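You operate a simulated robot arm through the tools that you are given. There is no shell and no other tool. Be economical: measure what you need, move in short steps, check, and stop when the job is done.

You run a simulated two-armed robot. Do the job below in one go: nothing can be reset, and whatever is moved stays where it is left.

TASK
Pick up the long green tube with one hand, pass it to the other hand and put it on the top of the low steel stand. Set down upright: long green tube.

It is judged by the outcome, as a careful person would: the job done as asked, and still so three seconds after it is handed in. It fails if anything else is knocked over, pushed out of place, dropped, spilled or broken.

THE ROBOT
Two 6-joint arms with two-finger grippers on one trunk, on a base that drives. Base frame: it is fixed to the floor where the robot stands at the start and does not move with it; the origin is under the middle of the robot, x ahead of it, y to its left, z up; the surface under the hand at the start is at about z = 0.62. Lengths are in m, angles in degrees, forces in N, time in s.
The left shoulder is at the start at [0.03, 0.178, 1.013], the right one opposite. With the tool pointing down near the work surface each hand reaches from about 0.6 to 0.66 m from the robot's upright axis, wherever it stands, measured 20 degrees to its own side. Places, roughly: long green tube (7x7x21 cm) [0.5, 0.2, 0.9]; top of the low steel stand [-2, -0.2, 0.6]. Payload 2.54 kg a hand.
The tool frame of a hand sits at the grasp point between the pads (the TCP): z along the fingers, y along the line on which they close. The tips reach 0.03 m beyond it. The gripper opens to 0.116 m. The gripper's body begins 0.095 m behind the TCP.
Orientation is told as [roll, pitch, yaw] about the base's x, y, z axes, in that order, counted from this pose: with the fingers straight down and closing along the base's y, the tool's x points along the base's -x, its y along +y and its z along -z.

THE INTERFACE
- The arms move only by the tool apply_moves. It takes "left_targets", "right_targets" or both (then of equal length, played together; a hand with none holds still); each is text: rows parted by semicolons, each of 7 numbers parted by spaces: the finger opening in m, from 0 to 0.116, then the shift along the tool's x, y, z in m, then the turn, a rotation vector about the tool's x, y, z in degrees. In form: fingers x y z rx ry rz; .... A call has 1 to 20 rows; each row shifts and turns the commanded pose from where the row before left it, along the tool's axes as they then stand. A row lasts 0.2 s, in which the tool goes at most 0.05 m and 8.6 degrees; a call with a longer step from one row to the next is refused whole, and so is a gripper value outside its range. Where a pose cannot be reached the arm comes as near as it can. A force on the tool above 40 N (or 10 N above the force at the start of the call, whichever is more), or a blocked arm, ends the call early, and 0.2 s more pass. The fingers move at their own pace (about 0.153 m/s each) and stop on an object; they squeeze with about 29 N. The grip force told is the motor's: it shows also when the fingers shut on nothing. Time passes only in rows, and 0.2 s behind the last, so rows that do not move let the fingers close. It gives the time, the measured TCP pose, the force on the tool (base axes), the opening and the grip force at its end, in the units of the frame above (readings bear some noise), with the torque about the TCP (base axes, N m) and any sound that the robot's microphone picked up, and new pictures: "pictures" is both (left out), scene, wrist or none (wrist: the cameras of the hands that moved).
- Cameras (640 x 400 px; columns grow to the right, rows downward): "scene" is now at [0.0361, 0.0267, 1.7388]; the picture's right is [0.47, -0.88, 0.00], its down [-0.73, -0.39, -0.56] and it looks along [0.49, 0.26, -0.83] (base axes); focal length 286 px, centre (320, 200). "left" rides on the left gripper at [0.069, 0.015, -0.122] in its tool frame; the picture's right is [-0.21, 0.98, 0.00], its down [-0.83, -0.18, -0.53] and it looks along [-0.52, -0.11, 0.85] (tool axes); focal length 251 px, centre (320, 200). "right" rides on the right gripper at [0.069, -0.015, -0.122] in its tool frame; the picture's right is [0.21, 0.98, 0.00], its down [-0.83, 0.18, -0.53] and it looks along [-0.52, 0.11, 0.85] (tool axes); focal length 251 px, centre (320, 200). There is no depth. A picture from a camera that has moved, and an enlarged one, comes with that camera's place and axes in the base frame and with its lens. The place of the scene camera against the robot may be out by one fixed shift of up to 0.018 m in any direction.
- lift_body(by): slides the trunk up (or, below 0, down) by that many m; the arms and the scene camera ride with it, the base frame stays. It gives what a move gives, with no picture.
- roll_base(legs): drives the robot by 1 to 6 legs, each [ahead, left, turn to the left] in m, m and degrees, along the robot's own axes; the way and the turn of a leg run together, so that a leg with both is an arc; at most 1.5 m and 180 degrees a leg. The arms and the cameras ride along, it lands a little off, and it stops where it bumps. It gives what a move gives, and a new picture of the scene camera.
- pan_tilt(pan, tilt): turns the head with the scene camera to pan (to the left, within 143 degrees either way) and tilt (down, from -29 to 69), counted from straight ahead of the robot. It gives what a move gives, and a new picture of the scene camera.
- enlarge(camera, box): a new picture of the part [left, top, right, bottom] of that camera's present view, enlarged. No time passes.
- finish_job(): hands the job in; it is judged then, once.

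Go step by step. Nothing tells you exact positions but the pictures and the camera data: compare them with the known pose of the tool, close in by small moves and look again before you grip or let go. The budget is 120 turns and 260 pictures, counting those below and the enlarged ones. Unless the task says otherwise, let go and move clear before handing in, and close with one line.

The tools are called after "Request:" as a command line: name --argument value ..., lists and objects as JSON in quotes. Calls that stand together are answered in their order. apply_moves: Moves the arms, as the interface text tells. Its arguments: {"type":"object","properties":{"left_targets":{"type":"string"},"right_targets":{"type":"string"},"pictures":{"type":"string","enum":["both","scene","wrist","none"]}},"required":[]} The other tools are called the same way: lift_body (by) slides the trunk up or down; roll_base (legs) drives the base; pan_tilt (pan, tilt) turns the head that bears the scene camera; enlarge (camera, box) takes an enlarged picture of a part of a camera's view; finish_job () hands the job in.

At the start:

```text
t: 0.0
left_ee_pos: [0.4333, 0.3594, 1.0845]
left_tcp_rot: [0.0, 0.0, 0.0]
left_wrist_force: [0.1, -0.8, 0.5]
left_torque: [0.02, 0.03, 0.01]
left_gripper_width: 0.1157
left_grasp_force: 0.1
right_ee_pos: [0.4257, -0.0623, 1.0497]
right_tcp_rot: [0.0, 0.0, 0.0]
right_wrist_force: [0.5, 0.1, 0.5]
right_torque: [0.01, -0.01, 0.02]
right_gripper_width: 0.1157
right_grasp_force: 0.0
trunk travel left (down, up): [-0.225, 0.315]
robot x, y, heading: [0.0003, 0.0009, -0.1]
head pan, tilt: [28.2, 56.1]
```

scene: 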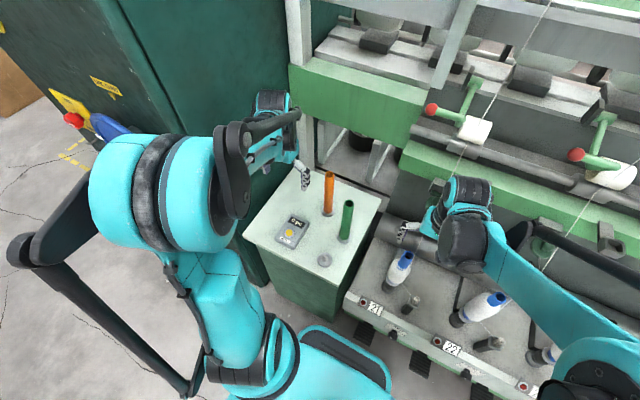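
right: 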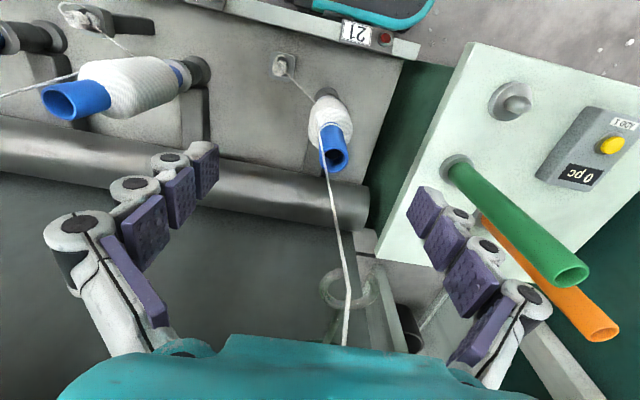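
left: 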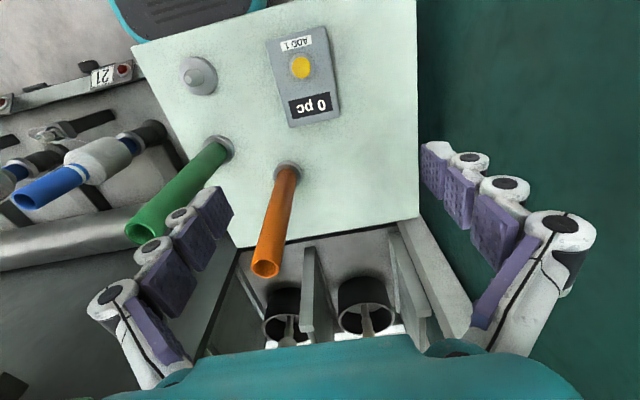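

The green tube seems to stand at about [0.478, 0.178], from z≈0.80 to 1.02, with the orange tube behind it to the left. I'll enlarge the views to see its foot.

Request:
enlarge --camera "scene" --box '[240, 150, 400, 300]'

Request:
enlarge --camera "left" --box '[100, 20, 340, 300]'

Request:
enlarge --camera "right" --box '[400, 80, 640, 340]'

```text
2.67 times, centred on (320, 225) of scene
camera zoom: at [0.0361, 0.0267, 1.7388], right [0.47, -0.88, 0.0], down [-0.73, -0.39, -0.56], along [0.49, 0.26, -0.83], focal length 763 px, centre (320, 133)
```

zoom: 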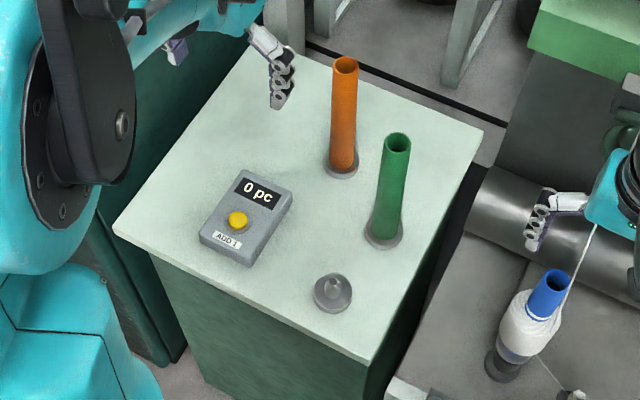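

```text
1.43 times, centred on (220, 160) of left
camera zoom: at [0.3658, 0.3749, 1.2061], right [0.21, 0.98, 0.0], down [0.83, -0.18, 0.53], along [0.52, -0.11, -0.85], focal length 359 px, centre (463, 257)
```

zoom: 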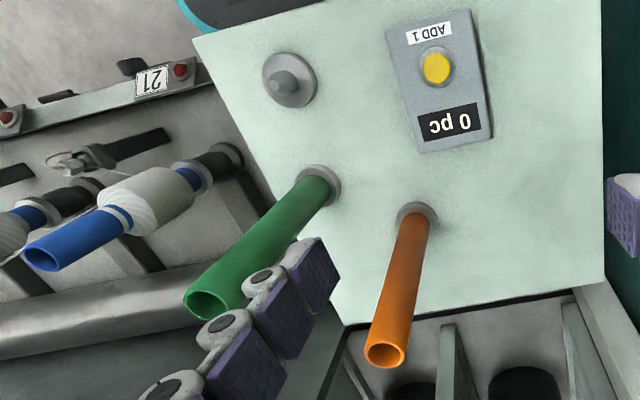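

```text
1.54 times, centred on (520, 210) of right
camera zoom: at [0.3564, -0.0769, 1.1709], right [-0.21, 0.98, 0.0], down [0.83, 0.18, 0.53], along [0.52, 0.11, -0.85], focal length 387 px, centre (12, 185)
```

zoom: 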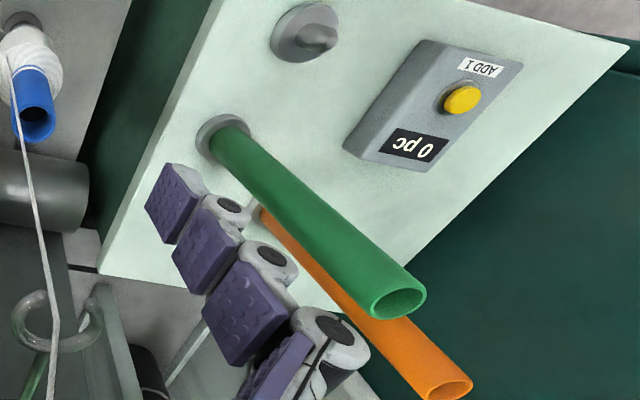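

The tubes stand on fixed-looking peg bases, so the green one must be lifted straight up. Before picking I'll glance at the stand behind the robot.

Request:
pan_tilt --pan -143 --tilt 25

Request:
pan_tilt --pan 143 --tilt 25

```text
t: 2.6
left_ee_pos: [0.4326, 0.3594, 1.0846]
left_tcp_rot: [0.0, 0.1, 0.1]
left_wrist_force: [1.3, 0.1, 0.4]
left_torque: [-0.05, -0.01, 0.02]
left_gripper_width: 0.1164
left_grasp_force: 0.1
right_ee_pos: [0.4257, -0.0619, 1.0497]
right_tcp_rot: [0.0, 0.1, 0.1]
right_wrist_force: [0.2, 1.1, -0.8]
right_torque: [0.04, 0.0, -0.01]
right_gripper_width: 0.1162
right_grasp_force: 0.1
trunk travel left (down, up): [-0.225, 0.315]
robot x, y, heading: [-0.0039, -0.0061, -0.2]
head pan, tilt: [-143.0, 25.0]
camera scene: at [-0.1, -0.0623, 1.7842], right [-0.6, 0.8, 0.0], down [0.34, 0.25, -0.91], along [-0.72, -0.55, -0.42], focal length 286 px, centre (320, 200)
```

scene: 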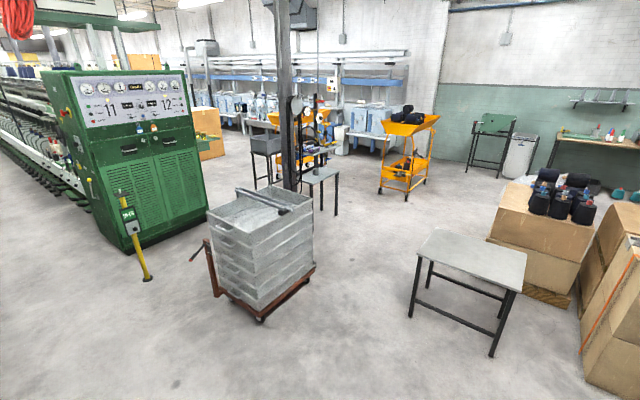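

```text
t: 6.5
left_ee_pos: [0.4349, 0.3599, 1.0839]
left_tcp_rot: [0.1, 0.0, 0.0]
left_wrist_force: [0.0, 0.0, 0.4]
left_torque: [-0.03, -0.01, -0.01]
left_gripper_width: 0.116
left_grasp_force: 0.0
right_ee_pos: [0.4249, -0.0605, 1.0487]
right_tcp_rot: [0.0, 0.0, 0.0]
right_wrist_force: [0.6, -0.4, -0.4]
right_torque: [-0.06, 0.01, 0.03]
right_gripper_width: 0.116
right_grasp_force: 0.0
trunk travel left (down, up): [-0.225, 0.315]
robot x, y, heading: [-0.0006, -0.0011, 0.2]
head pan, tilt: [143.0, 25.0]
camera scene: at [-0.1, 0.0487, 1.7842], right [0.6, 0.8, 0.0], down [0.34, -0.25, -0.91], along [-0.72, 0.55, -0.42], focal length 286 px, centre (320, 200)
```

scene: 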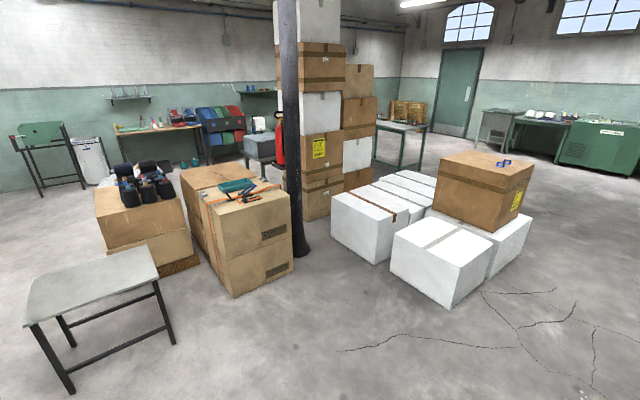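

The low steel stand is the bare grey table, centred near [-2.05, -0.2] with its top at z≈0.6. The left hand will take the tube tilted 45° from the robot's side and the right hand will take over from above. First I turn the head back and bring the left hand in.

Request:
pan_tilt --pan 15 --tilt 56

Request:
apply_moves --left_targets "0.116 0.04 0 0 0 0 0; 0.116 0 -0.03 0 0 -7.5 0; 0.116 0 -0.03 0 0 -7.5 0; 0.116 0 -0.03 0 0 -7.5 0; 0.116 0 -0.03 0 0 -7.5 0; 0.116 0 -0.03 0 0 -7.5 0; 0.116 0 -0.03 0 0 -7.5 0; 0.116 0 0 0 0 0 0" --pictures "both"

```text
t: 8.6
left_ee_pos: [0.434, 0.361, 1.0834]
left_tcp_rot: [0.1, 0.0, 0.0]
left_wrist_force: [-0.2, 0.2, 0.4]
left_torque: [0.0, 0.01, 0.02]
left_gripper_width: 0.116
left_grasp_force: 0.0
right_ee_pos: [0.4257, -0.061, 1.0487]
right_tcp_rot: [0.1, -0.1, 0.0]
right_wrist_force: [0.0, 0.0, 0.6]
right_torque: [0.03, 0.02, -0.02]
right_gripper_width: 0.1159
right_grasp_force: 0.1
trunk travel left (down, up): [-0.225, 0.315]
robot x, y, heading: [-0.0003, -0.0027, -0.0]
head pan, tilt: [15.0, 56.0]
camera scene: at [0.0422, 0.0116, 1.7389], right [0.26, -0.97, 0.0], down [-0.8, -0.21, -0.56], along [0.54, 0.14, -0.83], focal length 286 px, centre (320, 200)
```

scene: 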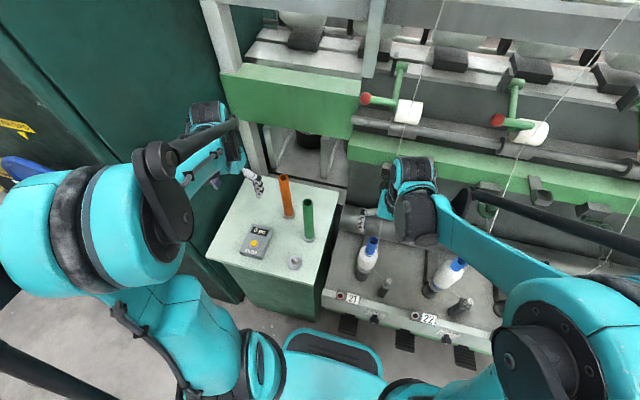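

```text
t: 10.4
left_ee_pos: [0.3931, 0.1802, 1.0836]
left_tcp_rot: [0.0, -45.1, 0.0]
left_wrist_force: [-0.2, -0.5, 0.8]
left_torque: [0.04, -0.01, -0.03]
left_gripper_width: 0.1158
left_grasp_force: 0.1
right_ee_pos: [0.4255, -0.0595, 1.0496]
right_tcp_rot: [0.1, 0.0, 0.0]
right_wrist_force: [-0.4, -0.3, -0.2]
right_torque: [0.02, -0.02, -0.01]
right_gripper_width: 0.1158
right_grasp_force: 0.1
trunk travel left (down, up): [-0.225, 0.315]
robot x, y, heading: [0.0004, -0.0014, -0.1]
head pan, tilt: [15.0, 56.0]
camera scene: at [0.0424, 0.0116, 1.7389], right [0.26, -0.97, 0.0], down [-0.8, -0.21, -0.56], along [0.54, 0.14, -0.83], focal length 286 px, centre (320, 200)
camera left: at [0.2591, 0.1948, 1.1213], right [0.15, 0.98, 0.15], down [0.2, -0.18, 0.96], along [0.97, -0.11, -0.23], focal length 251 px, centre (320, 200)
```

scene: 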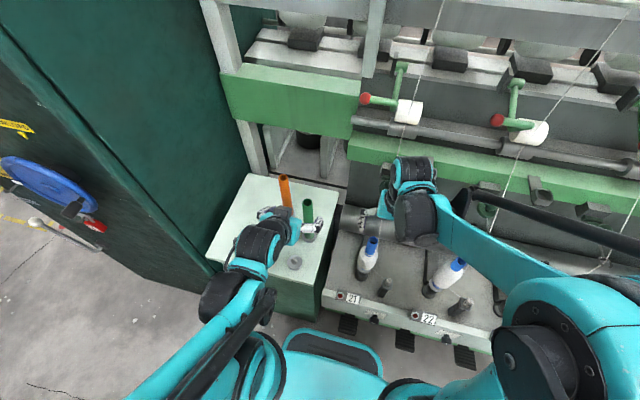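
left: 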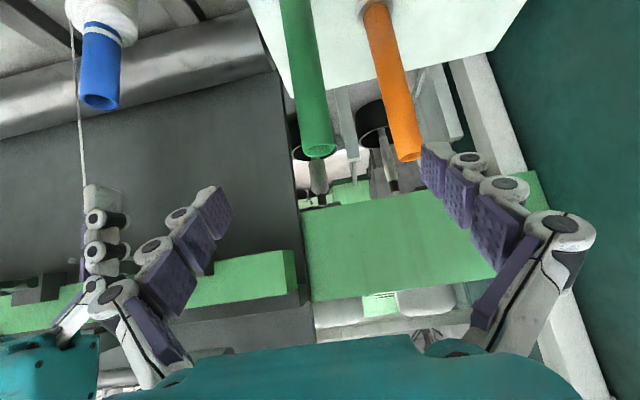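

The left hand holds the 45° pose well and the picture puts the tube at about [0.478, 0.176] with its top at 1.022. Next I drop to a pre-grasp 10 cm back along the finger direction.

Request:
apply_moves --left_targets "0.1 0.026 -0.0013 0.032 0 0 0; 0.1 0.026 -0.0013 0.032 0 0 0; 0.1 0.025 -0.0014 0.033 0 0 0; 0.1 0 0 0 0 0 0" --pictures "both"

```text
t: 11.4
left_ee_pos: [0.4113, 0.1768, 1.0388]
left_tcp_rot: [-0.1, -45.0, 0.0]
left_wrist_force: [0.3, 0.8, -0.3]
left_torque: [0.02, 0.0, -0.02]
left_gripper_width: 0.0999
left_grasp_force: 0.1
left hand out of reach, approached as far as the arm can: row 2, 3
right_ee_pos: [0.4256, -0.0604, 1.0507]
right_tcp_rot: [0.1, 0.0, 0.0]
right_wrist_force: [0.5, -0.6, 0.1]
right_torque: [0.02, -0.01, 0.0]
right_gripper_width: 0.1157
right_grasp_force: 0.1
trunk travel left (down, up): [-0.225, 0.315]
robot x, y, heading: [0.0028, 0.0027, 0.0]
head pan, tilt: [15.0, 56.0]
camera scene: at [0.0413, 0.0116, 1.7389], right [0.26, -0.97, 0.0], down [-0.8, -0.21, -0.56], along [0.54, 0.14, -0.83], focal length 286 px, centre (320, 200)
camera left: at [0.2777, 0.1909, 1.0751], right [0.15, 0.98, 0.15], down [0.21, -0.18, 0.96], along [0.97, -0.11, -0.23], focal length 251 px, centre (320, 200)
```

scene: 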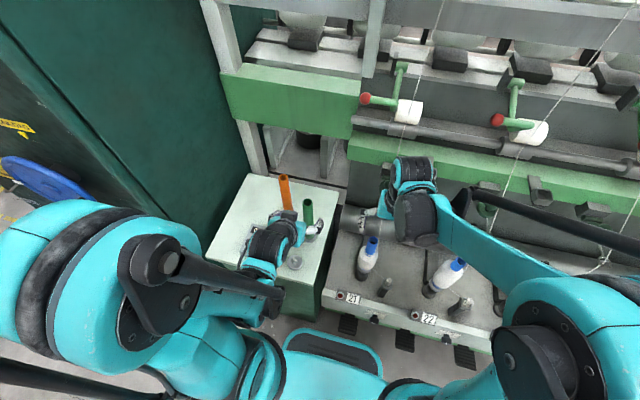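
left: 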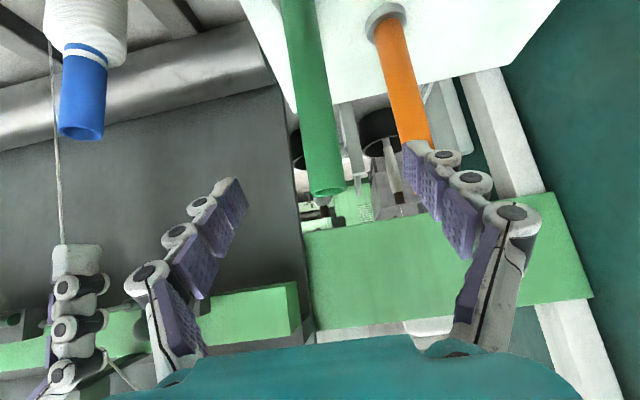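

The lower pose is out of reach because the elbow is folded, so I'll lower the trunk. I raise the right hand by the same amount first so it keeps its clearance.

Request:
apply_moves --right_targets "0.116 0 0 -0.04 0 0 0; 0.116 0 0 -0.04 0 0 0; 0.116 0 0 -0.04 0 0 0; 0.116 0 0 0 0 0 0" --pictures "none"

Request:
lift_body --by -0.08

Request:
apply_moves --left_targets "0.1 0 0 0 0 0 0" --right_targets "0.116 0 0 0 0 0 0" --pictures "both"

```text
t: 12.4
left_ee_pos: [0.4125, 0.1761, 1.038]
left_tcp_rot: [0.0, -44.9, 0.0]
left_wrist_force: [-0.1, 0.4, -0.3]
left_torque: [0.02, 0.01, 0.03]
left_gripper_width: 0.1002
left_grasp_force: 0.0
right_ee_pos: [0.4262, -0.0614, 1.1695]
right_tcp_rot: [0.1, -0.1, -0.1]
right_wrist_force: [0.7, -0.3, 0.4]
right_torque: [0.0, 0.01, 0.0]
right_gripper_width: 0.1161
right_grasp_force: 0.1
trunk travel left (down, up): [-0.225, 0.315]
robot x, y, heading: [-0.0015, -0.0016, -0.0]
head pan, tilt: [15.0, 56.0]
```

```text
t: 13.6
left_ee_pos: [0.4124, 0.1756, 0.9582]
left_tcp_rot: [0.0, -45.0, 0.0]
left_wrist_force: [-0.5, 0.7, 0.0]
left_torque: [0.0, -0.01, 0.01]
left_gripper_width: 0.0999
left_grasp_force: 0.0
right_ee_pos: [0.4258, -0.0605, 1.0892]
right_tcp_rot: [0.1, 0.0, 0.0]
right_wrist_force: [0.8, -0.5, 0.3]
right_torque: [0.0, -0.02, 0.01]
right_gripper_width: 0.1159
right_grasp_force: 0.0
trunk travel left (down, up): [-0.145, 0.395]
robot x, y, heading: [-0.0024, 0.0004, 0.0]
head pan, tilt: [15.0, 56.0]
```

```text
t: 14.0
left_ee_pos: [0.4122, 0.1751, 0.9578]
left_tcp_rot: [0.1, -44.9, -0.1]
left_wrist_force: [0.1, -0.9, 0.0]
left_torque: [-0.01, 0.0, 0.02]
left_gripper_width: 0.1
left_grasp_force: 0.1
right_ee_pos: [0.4253, -0.0613, 1.0894]
right_tcp_rot: [0.0, 0.0, 0.0]
right_wrist_force: [-0.1, 0.6, -1.4]
right_torque: [0.04, 0.0, 0.0]
right_gripper_width: 0.1161
right_grasp_force: 0.1
trunk travel left (down, up): [-0.145, 0.395]
robot x, y, heading: [-0.0019, 0.0037, -0.2]
head pan, tilt: [15.0, 56.0]
camera scene: at [0.042, 0.0115, 1.659], right [0.26, -0.97, 0.0], down [-0.8, -0.21, -0.56], along [0.54, 0.14, -0.83], focal length 286 px, centre (320, 200)
camera right: at [0.3563, -0.0775, 1.2105], right [-0.21, 0.98, 0.0], down [0.83, 0.18, 0.53], along [0.52, 0.11, -0.85], focal length 251 px, centre (320, 200)
camera left: at [0.2781, 0.1909, 0.9951], right [0.15, 0.98, 0.15], down [0.21, -0.18, 0.96], along [0.97, -0.11, -0.23], focal length 251 px, centre (320, 200)
```

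scene: 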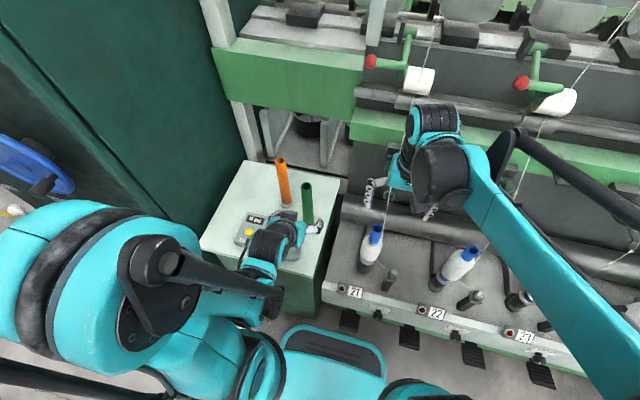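
right: 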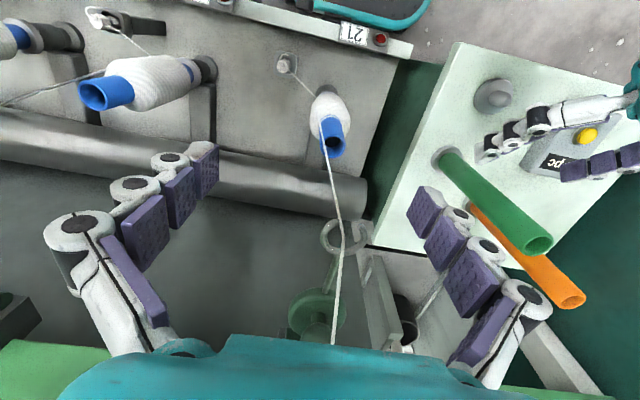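
left: 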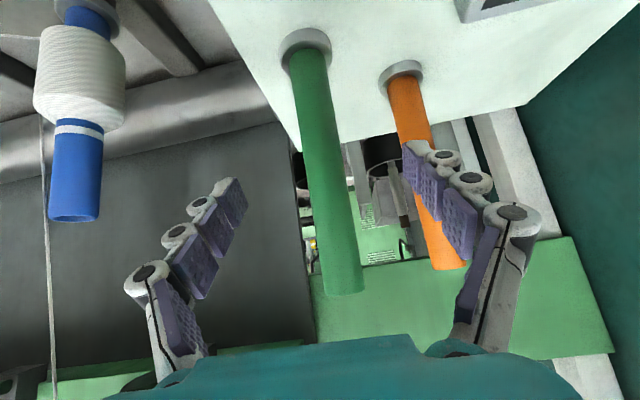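

The tube stands centred between the fingers at y≈0.176. I advance along the finger direction to bring the TCP onto it at z≈0.89.

Request:
apply_moves --left_targets "0.1 0 0 0.032 0 0 0; 0.1 0 0 0.032 0 0 0; 0.1 0.001 0 0.031 0 0 0; 0.1 0 0 0 0 0 0" --pictures "wrist"

Request:
enlarge --camera "right" --box '[400, 40, 640, 300]'

```text
t: 15.0
left_ee_pos: [0.4888, 0.1749, 0.9408]
left_tcp_rot: [0.0, -44.8, 0.1]
left_wrist_force: [0.1, -0.4, 0.0]
left_torque: [0.01, 0.01, 0.02]
left_gripper_width: 0.1
left_grasp_force: 0.0
left hand out of reach, approached as far as the arm can: row 1, 2, 3
right_ee_pos: [0.4254, -0.0606, 1.0893]
right_tcp_rot: [-0.1, 0.1, 0.1]
right_wrist_force: [0.2, 0.1, -0.1]
right_torque: [0.01, -0.04, 0.01]
right_gripper_width: 0.1158
right_grasp_force: 0.2
trunk travel left (down, up): [-0.145, 0.395]
robot x, y, heading: [0.0026, -0.0011, 0.2]
head pan, tilt: [15.0, 56.0]
camera left: at [0.3551, 0.1902, 0.9785], right [0.15, 0.98, 0.15], down [0.21, -0.18, 0.96], along [0.97, -0.11, -0.23], focal length 251 px, centre (320, 200)
```

left: 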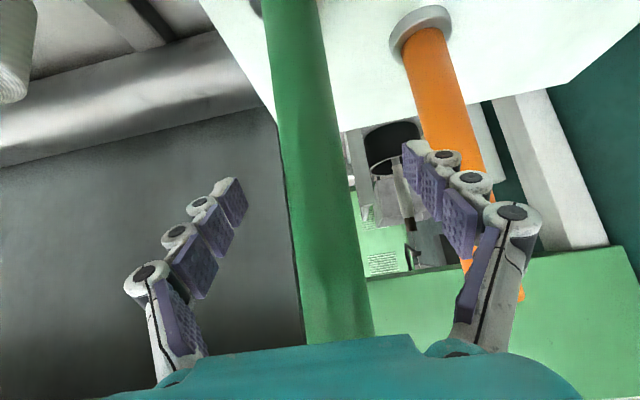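

```text
1.54 times, centred on (520, 170) of right
camera zoom: at [0.3555, -0.0775, 1.2107], right [-0.21, 0.98, 0.0], down [0.83, 0.18, 0.53], along [0.52, 0.11, -0.85], focal length 387 px, centre (12, 246)
```

zoom: 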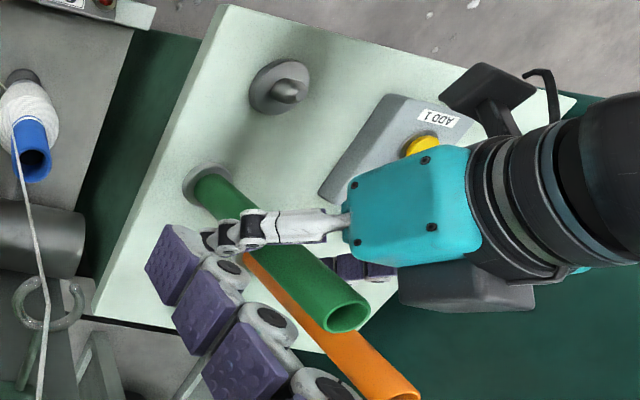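

The hand stopped at z≈0.94 straddling the tube, unable to go lower from this shoulder height. I lower the trunk 5 cm more, then check.

Request:
lift_body --by -0.05

Request:
apply_moves --left_targets "0.1 0.006 0.001 -0.006 0 0 0; 0.1 0 0 0 0 0 0" --pictures "both"

```text
t: 15.9
left_ee_pos: [0.4894, 0.1755, 0.8907]
left_tcp_rot: [0.1, -44.7, 0.0]
left_wrist_force: [-0.1, 0.1, 0.2]
left_torque: [0.0, -0.03, -0.02]
left_gripper_width: 0.1
left_grasp_force: 0.0
right_ee_pos: [0.4253, -0.0612, 1.0395]
right_tcp_rot: [0.0, 0.0, -0.1]
right_wrist_force: [0.3, -0.4, 0.1]
right_torque: [-0.01, 0.01, 0.01]
right_gripper_width: 0.1159
right_grasp_force: 0.0
trunk travel left (down, up): [-0.095, 0.445]
robot x, y, heading: [-0.002, 0.0028, -0.1]
head pan, tilt: [15.0, 56.0]
```

```text
t: 16.5
left_ee_pos: [0.4811, 0.1764, 0.8917]
left_tcp_rot: [0.0, -44.7, -0.1]
left_wrist_force: [-0.1, 0.2, -1.7]
left_torque: [-0.01, -0.03, 0.0]
left_gripper_width: 0.1005
left_grasp_force: 0.0
right_ee_pos: [0.4257, -0.0622, 1.0392]
right_tcp_rot: [0.0, 0.0, 0.0]
right_wrist_force: [0.0, 0.7, -0.3]
right_torque: [0.03, 0.01, 0.01]
right_gripper_width: 0.116
right_grasp_force: 0.0
trunk travel left (down, up): [-0.095, 0.445]
robot x, y, heading: [0.0007, -0.0016, -0.1]
head pan, tilt: [15.0, 56.0]
camera scene: at [0.0425, 0.0115, 1.6089], right [0.26, -0.97, 0.0], down [-0.8, -0.21, -0.56], along [0.54, 0.14, -0.83], focal length 286 px, centre (320, 200)
camera left: at [0.3472, 0.1913, 0.9308], right [0.15, 0.98, 0.15], down [0.21, -0.18, 0.96], along [0.96, -0.11, -0.24], focal length 251 px, centre (320, 200)
```

scene: 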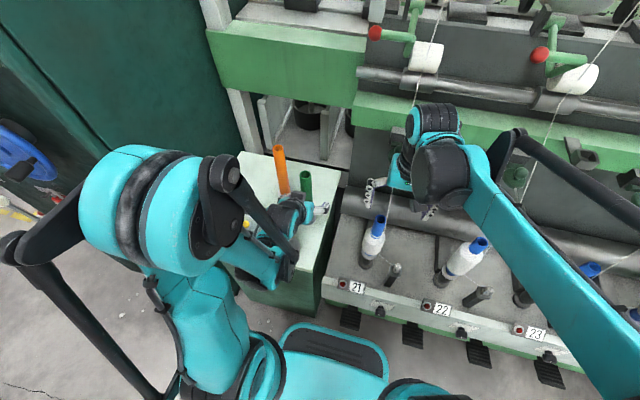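
left: 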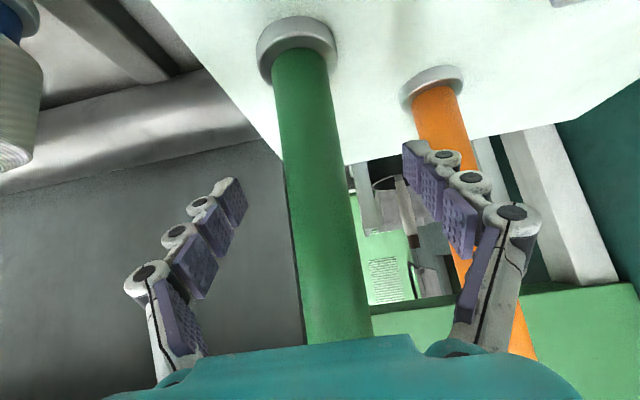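

The tube (about 35 mm wide) sits almost centred between the fingers at TCP height. I shift 2.5 mm and close.

Request:
apply_moves --left_targets "0.1 0 -0.0025 0 0 0 0; 0.06 0 0 0 0 0 0; 0.045 0 0 0 0 0 0; 0.0 0 0 0 0 0 0; 0.0 0 0 0 0 0 0; 0 0 0 0 0 0 0" --pictures "wrist"

```text
t: 17.9
left_ee_pos: [0.4809, 0.1749, 0.8939]
left_tcp_rot: [0.0, -44.7, 0.0]
left_wrist_force: [0.0, 0.7, 0.5]
left_torque: [0.02, 0.01, 0.0]
left_gripper_width: 0.0316
left_grasp_force: 28.6
right_ee_pos: [0.4248, -0.0601, 1.0389]
right_tcp_rot: [-0.1, 0.0, 0.0]
right_wrist_force: [0.5, 0.2, 0.8]
right_torque: [-0.01, 0.0, 0.01]
right_gripper_width: 0.1159
right_grasp_force: 0.1
trunk travel left (down, up): [-0.095, 0.445]
robot x, y, heading: [-0.0006, -0.0027, -0.0]
head pan, tilt: [15.0, 56.0]
camera left: at [0.3473, 0.1887, 0.9309], right [0.15, 0.98, 0.15], down [0.21, -0.18, 0.96], along [0.97, -0.11, -0.23], focal length 251 px, centre (320, 200)
```

left: 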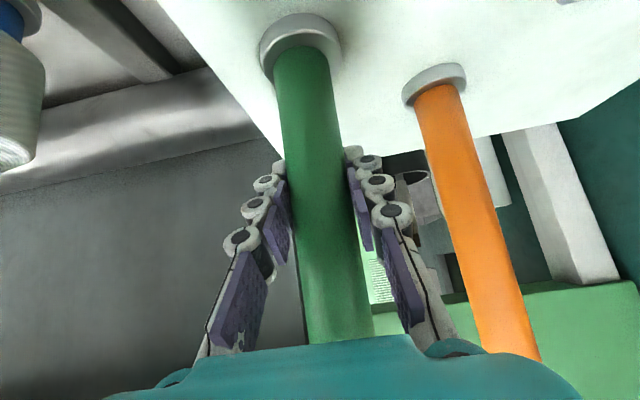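

The tube is gripped (opening 0.032, grip force 28.6 N). Raising the trunk lifts it straight off the peg.

Request:
lift_body --by 0.08

Request:
apply_moves --left_targets "0 0 0 0 0 0 0" --pictures "both"

```text
t: 19.1
left_ee_pos: [0.4811, 0.1739, 0.973]
left_tcp_rot: [0.0, -44.7, -0.1]
left_wrist_force: [0.4, 0.0, -1.1]
left_torque: [0.01, 0.01, 0.0]
left_gripper_width: 0.031
left_grasp_force: 29.6
right_ee_pos: [0.4243, -0.0614, 1.1194]
right_tcp_rot: [0.1, 0.0, 0.0]
right_wrist_force: [0.2, -0.3, -0.3]
right_torque: [0.0, 0.0, 0.0]
right_gripper_width: 0.1162
right_grasp_force: 0.1
trunk travel left (down, up): [-0.175, 0.365]
robot x, y, heading: [-0.001, 0.0021, 0.0]
head pan, tilt: [15.0, 56.0]
```

```text
t: 19.5
left_ee_pos: [0.4814, 0.175, 0.9733]
left_tcp_rot: [-0.1, -44.7, 0.0]
left_wrist_force: [-0.4, -0.2, -0.6]
left_torque: [-0.01, 0.02, 0.01]
left_gripper_width: 0.0312
left_grasp_force: 28.8
right_ee_pos: [0.4255, -0.0612, 1.1193]
right_tcp_rot: [-0.1, 0.0, -0.1]
right_wrist_force: [0.3, -0.3, 1.2]
right_torque: [0.03, 0.0, 0.07]
right_gripper_width: 0.1157
right_grasp_force: 0.0
trunk travel left (down, up): [-0.175, 0.365]
robot x, y, heading: [0.0003, -0.0006, 0.0]
head pan, tilt: [15.0, 56.0]
camera scene: at [0.0422, 0.0115, 1.6889], right [0.26, -0.97, 0.0], down [-0.8, -0.21, -0.56], along [0.54, 0.14, -0.83], focal length 286 px, centre (320, 200)
camera left: at [0.3474, 0.1887, 1.0108], right [0.15, 0.98, 0.15], down [0.21, -0.18, 0.96], along [0.97, -0.11, -0.23], focal length 251 px, centre (320, 200)
```

scene: 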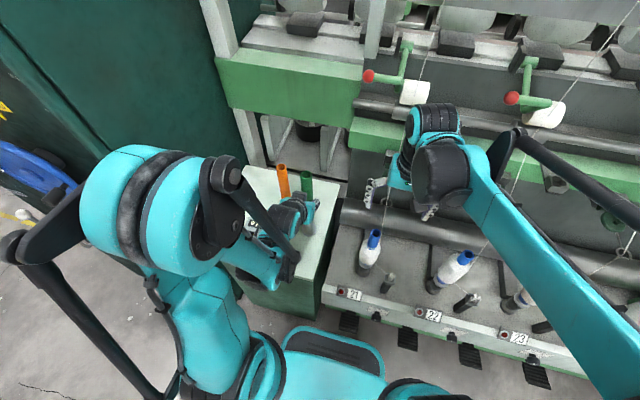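
left: 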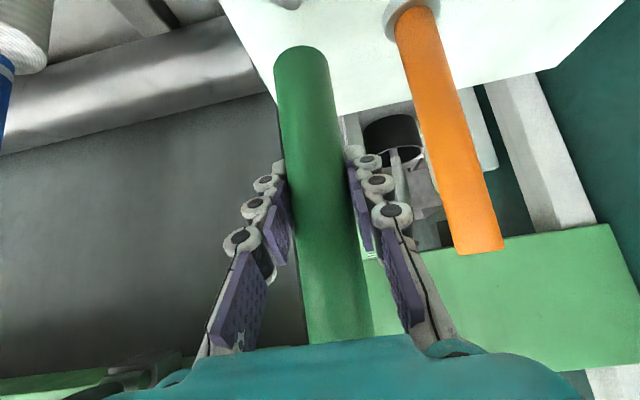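

The tube is clear of the peg with its bottom near z≈0.89. I back the robot straight away from the cabinet to do the hand-over in free space.

Request:
roll_base --legs '[[-0.6, 0, 0]]'

```text
t: 22.9
left_ee_pos: [-0.1215, 0.1726, 0.9739]
left_tcp_rot: [0.0, -44.7, -0.4]
left_wrist_force: [0.5, 0.7, -0.2]
left_torque: [-0.02, -0.04, -0.01]
left_gripper_width: 0.031
left_grasp_force: 29.3
right_ee_pos: [-0.1781, -0.0626, 1.1192]
right_tcp_rot: [0.0, 0.0, -0.2]
right_wrist_force: [-0.1, 0.1, 0.8]
right_torque: [-0.01, -0.01, -0.01]
right_gripper_width: 0.1157
right_grasp_force: 0.0
trunk travel left (down, up): [-0.175, 0.365]
robot x, y, heading: [-0.6048, -0.0034, -0.5]
head pan, tilt: [15.0, 56.0]
camera scene: at [-0.5615, 0.0131, 1.6889], right [0.25, -0.97, 0.0], down [-0.8, -0.21, -0.56], along [0.54, 0.14, -0.83], focal length 286 px, centre (320, 200)
```

scene: 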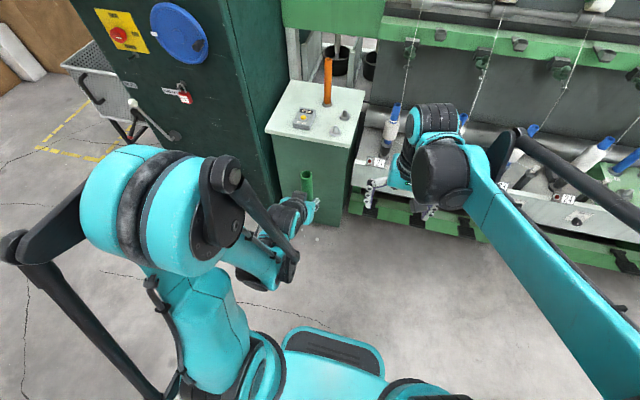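

Nothing else moved. Next the right hand goes up and the left brings the tube toward the middle.

Request:
apply_moves --left_targets "0 0 -0.025 0 0 0 0; 0 0 -0.025 0 0 0 0; 0 0 -0.025 0 0 0 0; 0 0 -0.02 0 0 0 0; 0 0 0 0 0 0 0" --right_targets "0.09 0 -0.02 -0.025 0 0 0; 0.09 0 -0.02 -0.025 0 0 0; 0.09 0 0 -0.01 0 0 0; 0.09 0 0 0 0 0 0; 0.09 0 0 0 0 0 0" --pictures "both"

```text
t: 24.1
left_ee_pos: [-0.1202, 0.0776, 0.9753]
left_tcp_rot: [0.0, -44.7, -0.2]
left_wrist_force: [0.2, -0.1, -0.7]
left_torque: [-0.02, 0.0, 0.02]
left_gripper_width: 0.031
left_grasp_force: 29.1
right_ee_pos: [-0.1792, -0.1021, 1.1785]
right_tcp_rot: [0.0, 0.0, -0.3]
right_wrist_force: [0.5, 0.4, 0.3]
right_torque: [-0.01, -0.01, -0.01]
right_gripper_width: 0.0901
right_grasp_force: 0.0
trunk travel left (down, up): [-0.175, 0.365]
robot x, y, heading: [-0.6042, 0.0076, -0.2]
head pan, tilt: [15.0, 56.0]
camera scene: at [-0.5607, 0.0134, 1.6889], right [0.25, -0.97, 0.0], down [-0.8, -0.21, -0.56], along [0.54, 0.14, -0.83], focal length 286 px, centre (320, 200)
camera right: at [-0.2469, -0.1174, 1.3009], right [-0.21, 0.98, 0.0], down [0.83, 0.18, 0.53], along [0.52, 0.11, -0.85], focal length 251 px, centre (320, 200)
camera left: at [-0.2537, 0.093, 1.0123], right [0.16, 0.98, 0.15], down [0.21, -0.18, 0.96], along [0.96, -0.12, -0.23], focal length 251 px, centre (320, 200)
```

scene: 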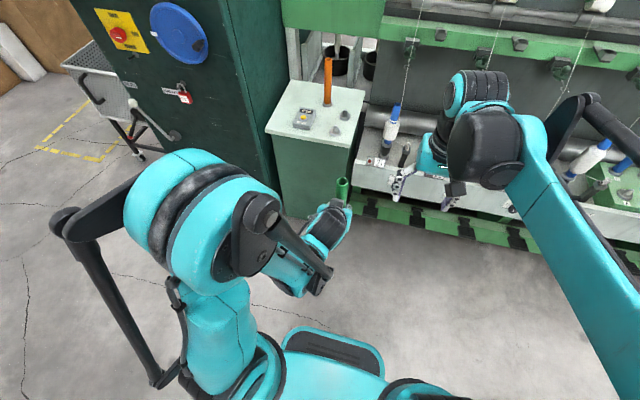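
right: 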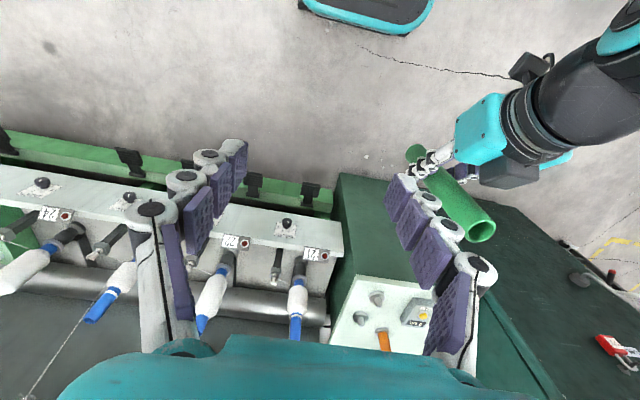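
left: 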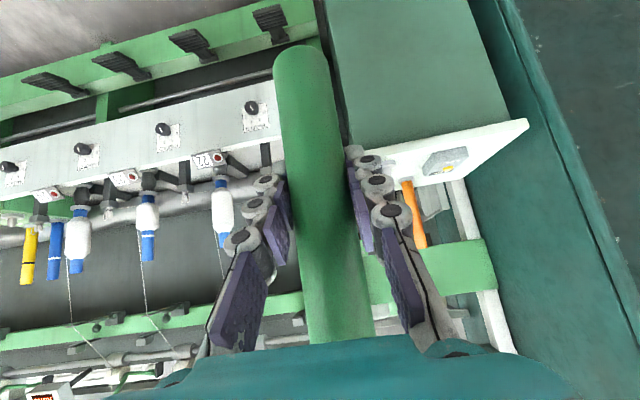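

The right camera puts the tube's top at about [-0.121, 0.079, 1.10]. I move the right hand to 5 cm above it.

Request:
apply_moves --right_targets "0.09 -0.0116 0.0362 0 0 0 0; 0.09 -0.0116 0.0362 0 0 0 0; 0.09 -0.0116 0.0362 0 0 0 0; 0.09 -0.0116 0.0362 0 0 0 0; 0.09 -0.0116 0.0362 0 0 0 0; 0.09 0 0 0 0 0 0" --pictures "both"

```text
t: 25.5
left_ee_pos: [-0.1204, 0.0775, 0.9737]
left_tcp_rot: [-0.1, -44.7, -0.4]
left_wrist_force: [-0.3, 0.3, -0.5]
left_torque: [0.01, 0.0, 0.01]
left_gripper_width: 0.0312
left_grasp_force: 29.2
right_ee_pos: [-0.1208, 0.0761, 1.1786]
right_tcp_rot: [0.0, 0.1, -0.3]
right_wrist_force: [0.5, -0.3, -0.4]
right_torque: [0.01, 0.04, 0.01]
right_gripper_width: 0.0902
right_grasp_force: 0.0
trunk travel left (down, up): [-0.175, 0.365]
robot x, y, heading: [-0.6045, 0.0013, -0.5]
head pan, tilt: [15.0, 56.0]
camera scene: at [-0.5613, 0.0121, 1.6889], right [0.25, -0.97, 0.0], down [-0.8, -0.21, -0.56], along [0.54, 0.14, -0.83], focal length 286 px, centre (320, 200)
camera right: at [-0.189, 0.0602, 1.2995], right [-0.21, 0.98, 0.0], down [0.83, 0.18, 0.53], along [0.52, 0.11, -0.85], focal length 251 px, centre (320, 200)
```

scene: 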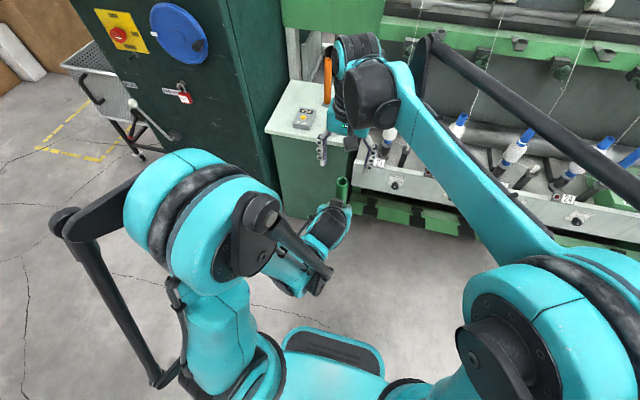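
right: 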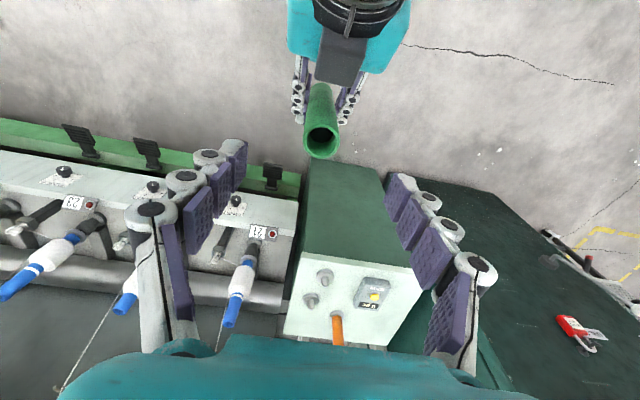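

The tube's top is right under the right hand. I go down 10 cm so the fingers straddle its top.

Request:
apply_moves --right_targets "0.09 0 0 0.025 0 0 0; 0.09 0 0 0.025 0 0 0; 0.09 0 0 0.025 0 0 0; 0.09 0 0 0.025 0 0 0; 0.09 0 0 0 0 0 0" --pictures "both"

```text
t: 26.7
left_ee_pos: [-0.121, 0.0771, 0.9746]
left_tcp_rot: [0.0, -44.6, -0.3]
left_wrist_force: [0.3, 0.1, -0.3]
left_torque: [0.01, 0.01, 0.03]
left_gripper_width: 0.0311
left_grasp_force: 28.8
right_ee_pos: [-0.1203, 0.077, 1.079]
right_tcp_rot: [0.0, 0.0, -0.3]
right_wrist_force: [-0.6, -0.3, 0.5]
right_torque: [0.02, 0.02, 0.03]
right_gripper_width: 0.0899
right_grasp_force: 0.1
trunk travel left (down, up): [-0.175, 0.365]
robot x, y, heading: [-0.6054, 0.0015, -0.3]
head pan, tilt: [15.0, 56.0]
camera scene: at [-0.561, 0.013, 1.6889], right [0.25, -0.97, 0.0], down [-0.8, -0.21, -0.56], along [0.54, 0.14, -0.83], focal length 286 px, centre (320, 200)
camera right: at [-0.1886, 0.0628, 1.1995], right [-0.21, 0.98, 0.0], down [0.83, 0.18, 0.53], along [0.52, 0.11, -0.85], focal length 251 px, centre (320, 200)
```

scene: 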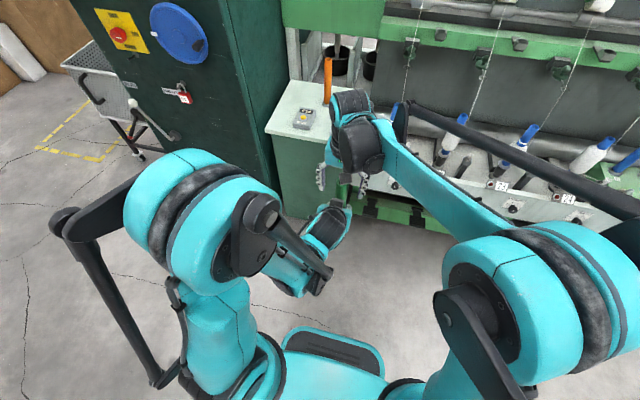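
right: 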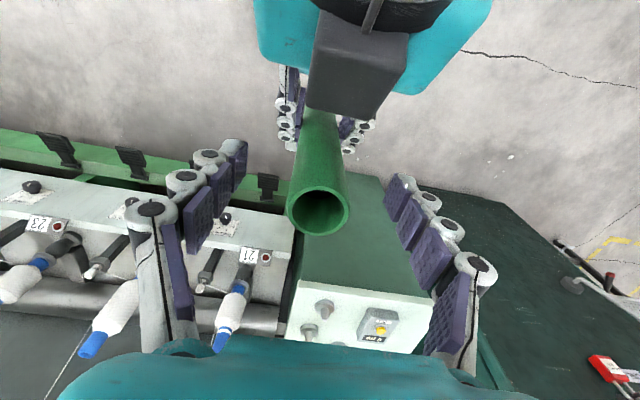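

The tube's top is centred between the right fingers. I close the right hand while the left still holds.

Request:
apply_moves --right_targets "0.06 0 0 0 0 0 0; 0.04 0 0 0 0 0 0; 0 0 0 0 0 0 0; 0 0 0 0 0 0 0; 0 0 0 0 0 0 0" --pictures "wrist"

```text
t: 27.9
left_ee_pos: [-0.1203, 0.0788, 0.975]
left_tcp_rot: [0.0, -44.7, -0.3]
left_wrist_force: [1.6, 4.8, -4.8]
left_torque: [-0.17, 0.05, 0.02]
left_gripper_width: 0.031
left_grasp_force: 29.0
right_ee_pos: [-0.1196, 0.0791, 1.078]
right_tcp_rot: [0.0, 0.0, -0.4]
right_wrist_force: [-0.8, -5.0, 4.0]
right_torque: [-0.29, 0.08, -0.02]
right_gripper_width: 0.0305
right_grasp_force: 29.1
trunk travel left (down, up): [-0.175, 0.365]
robot x, y, heading: [-0.605, 0.0039, -0.5]
head pan, tilt: [15.0, 56.0]
camera right: at [-0.1883, 0.0627, 1.1998], right [-0.21, 0.98, 0.0], down [0.83, 0.18, 0.53], along [0.52, 0.11, -0.85], focal length 251 px, centre (320, 200)
```

right: 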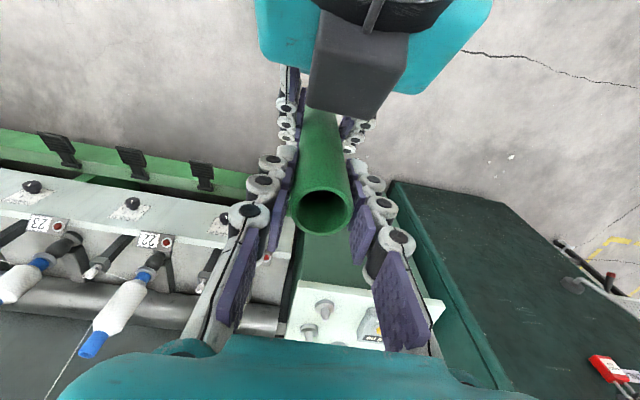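

Both hands hold the tube. Now the left hand opens and backs off along its fingers.

Request:
apply_moves --left_targets "0.05 0 0 0 0 0 0; 0.09 0 0 0 0 0 0; 0.09 0 0 0 0 0 0; 0.09 0 0 -0.02 0 0 0; 0.09 0 0 -0.03 0 0 0; 0.09 0 0 -0.03 0 0 0; 0.09 0 0 -0.03 0 0 0; 0.09 0 0 0 0 0 0" --pictures "both"

Request:
enlarge --camera "right" --box '[200, 0, 440, 300]'

```text
t: 29.7
left_ee_pos: [-0.1969, 0.0795, 1.051]
left_tcp_rot: [-0.1, -44.7, -0.3]
left_wrist_force: [-0.1, 0.8, -0.6]
left_torque: [-0.02, 0.03, 0.01]
left_gripper_width: 0.0899
left_grasp_force: 0.1
right_ee_pos: [-0.1176, 0.0777, 1.078]
right_tcp_rot: [0.0, 0.0, -0.2]
right_wrist_force: [1.0, -0.8, -0.7]
right_torque: [-0.02, 0.04, -0.02]
right_gripper_width: 0.0305
right_grasp_force: 29.4
trunk travel left (down, up): [-0.175, 0.365]
robot x, y, heading: [-0.6013, 0.0018, -0.0]
head pan, tilt: [15.0, 56.0]
camera scene: at [-0.5593, 0.0125, 1.6889], right [0.25, -0.97, 0.0], down [-0.8, -0.21, -0.56], along [0.54, 0.14, -0.83], focal length 286 px, centre (320, 200)
camera left: at [-0.331, 0.0943, 1.0896], right [0.16, 0.98, 0.15], down [0.21, -0.18, 0.96], along [0.96, -0.12, -0.24], focal length 251 px, centre (320, 200)
```

scene: 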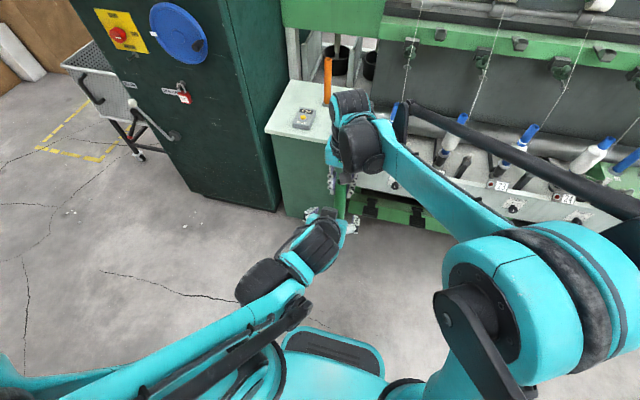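
left: 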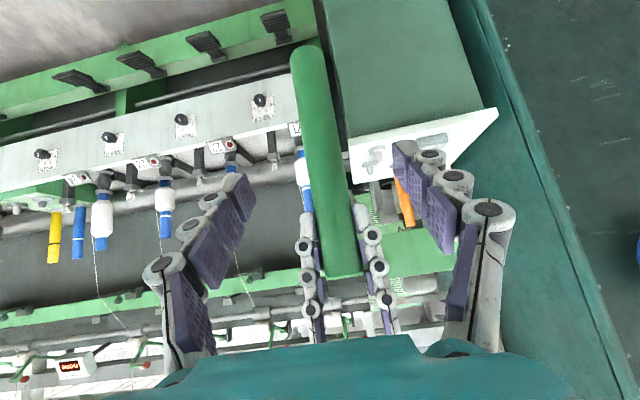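

```text
1.33 times, centred on (320, 150) of right
camera zoom: at [-0.1873, 0.0624, 1.1994], right [-0.21, 0.98, 0.0], down [0.83, 0.18, 0.53], along [0.52, 0.11, -0.85], focal length 335 px, centre (320, 267)
```

zoom: 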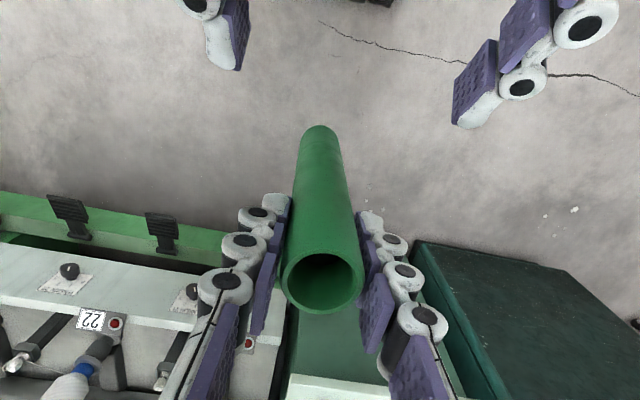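

The right hand alone holds the tube upright, with its bottom about 0.19 m below the right TCP. I move the left hand aside to a safe pose.

Request:
apply_moves --left_targets "0.09 0 0 -0.02 0 0 0; 0.09 0 0.04 0 0 0 0; 0.09 0 0.04 0 0 0 0; 0.09 0 0.04 0 0 0 0; 0.09 0 0.025 0 0 7.5 0; 0.09 0 0.025 0 0 7.5 0; 0.09 0 0.025 0 0 7.5 0; 0.09 0 0.025 0 0 7.5 0; 0.09 0 0.025 0 0 7.5 0; 0.09 0 0.025 0 0 7.2 0; 0.09 0 0 0 0 0 0" --pictures "scene"

```text
t: 32.1
left_ee_pos: [-0.2124, 0.3487, 1.0644]
left_tcp_rot: [0.0, 0.1, -0.3]
left_wrist_force: [1.2, -0.3, 0.4]
left_torque: [-0.01, 0.0, -0.01]
left_gripper_width: 0.09
left_grasp_force: 0.0
right_ee_pos: [-0.1194, 0.0782, 1.0789]
right_tcp_rot: [0.0, 0.0, -0.3]
right_wrist_force: [0.3, 0.1, -0.4]
right_torque: [-0.01, 0.01, -0.01]
right_gripper_width: 0.0304
right_grasp_force: 28.9
trunk travel left (down, up): [-0.175, 0.365]
robot x, y, heading: [-0.6054, 0.0007, -0.4]
head pan, tilt: [15.0, 56.0]
camera scene: at [-0.5617, 0.0123, 1.6889], right [0.25, -0.97, 0.0], down [-0.8, -0.21, -0.56], along [0.54, 0.14, -0.83], focal length 286 px, centre (320, 200)
```

scene: 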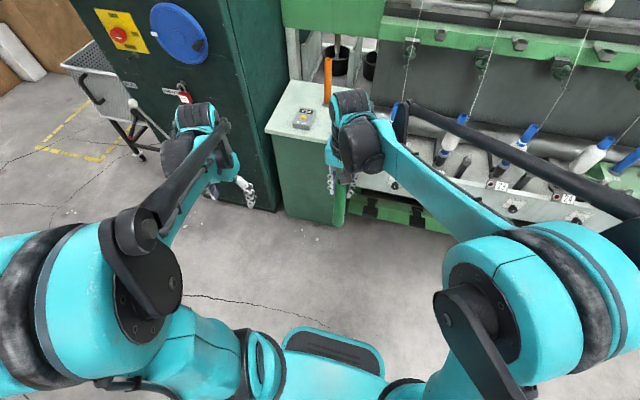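

The left hand is clear. I swing the right hand to its own side, then back off a little and turn around to face the stand.

Request:
apply_moves --right_targets "0 -0.01 -0.04 0 0 0 0; 0 -0.01 -0.04 0 0 0 0; 0 -0.01 -0.04 0 0 0 0; 0 -0.01 -0.04 0 0 0 0; 0 0 -0.03 0 0 0 0; 0 0 0 0 0 0 0" --pictures "none"

Request:
roll_base --legs '[[-0.15, 0, 0], [0, 0, 90], [0, 0, 90]]'

Request:
pan_tilt --pan 0 --tilt 45

```text
t: 33.5
left_ee_pos: [-0.2123, 0.3494, 1.0651]
left_tcp_rot: [0.0, 0.1, -0.3]
left_wrist_force: [-0.2, 0.3, 0.1]
left_torque: [0.0, 0.02, 0.02]
left_gripper_width: 0.0901
left_grasp_force: 0.0
right_ee_pos: [-0.0814, -0.1097, 1.0801]
right_tcp_rot: [0.0, 0.1, -0.3]
right_wrist_force: [-0.4, -0.1, -1.7]
right_torque: [-0.01, 0.01, 0.03]
right_gripper_width: 0.0303
right_grasp_force: 29.1
trunk travel left (down, up): [-0.175, 0.365]
robot x, y, heading: [-0.6016, 0.0021, -0.2]
head pan, tilt: [15.0, 56.0]
```

```text
t: 42.5
left_ee_pos: [-1.145, -0.3448, 1.0656]
left_tcp_rot: [0.1, 0.0, 179.7]
left_wrist_force: [0.4, 0.0, 0.2]
left_torque: [0.03, -0.03, 0.0]
left_gripper_width: 0.0901
left_grasp_force: 0.0
right_ee_pos: [-1.2754, 0.1141, 1.0796]
right_tcp_rot: [-0.1, -0.1, 179.8]
right_wrist_force: [-0.3, 0.4, 0.6]
right_torque: [-0.02, 0.01, -0.01]
right_gripper_width: 0.0305
right_grasp_force: 29.2
trunk travel left (down, up): [-0.175, 0.365]
robot x, y, heading: [-0.7545, 0.0077, 179.8]
head pan, tilt: [15.0, 56.0]
camera scene: at [-0.7893, -0.0229, 1.6889], right [-0.26, 0.97, 0.0], down [0.8, 0.21, -0.56], along [-0.54, -0.14, -0.83], focal length 286 px, centre (320, 200)
```

scene: 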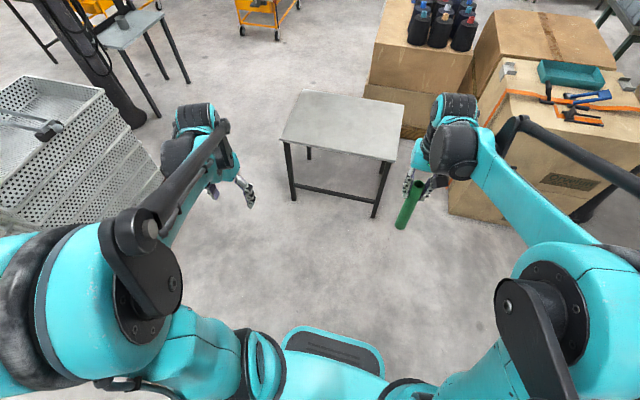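

```text
t: 43.3
left_ee_pos: [-1.1436, -0.3455, 1.0637]
left_tcp_rot: [0.0, 0.0, 179.9]
left_wrist_force: [0.3, 0.0, 0.4]
left_torque: [0.03, -0.03, 0.01]
left_gripper_width: 0.0897
left_grasp_force: 0.1
right_ee_pos: [-1.2753, 0.1127, 1.0797]
right_tcp_rot: [0.0, 0.0, 179.8]
right_wrist_force: [0.1, -0.2, -0.1]
right_torque: [-0.05, -0.01, -0.04]
right_gripper_width: 0.0303
right_grasp_force: 29.4
trunk travel left (down, up): [-0.175, 0.365]
robot x, y, heading: [-0.7541, 0.0035, 179.9]
head pan, tilt: [0.0, 45.0]
camera scene: at [-0.802, -0.0044, 1.7035], right [0.0, 1.0, 0.0], down [0.71, 0.0, -0.71], along [-0.71, 0.0, -0.71], focal length 286 px, centre (320, 200)
```

scene: 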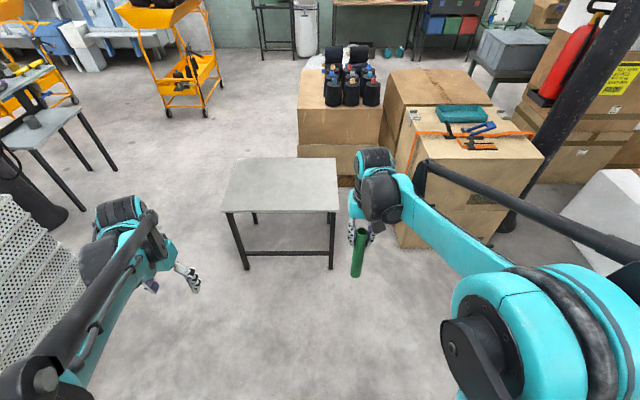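

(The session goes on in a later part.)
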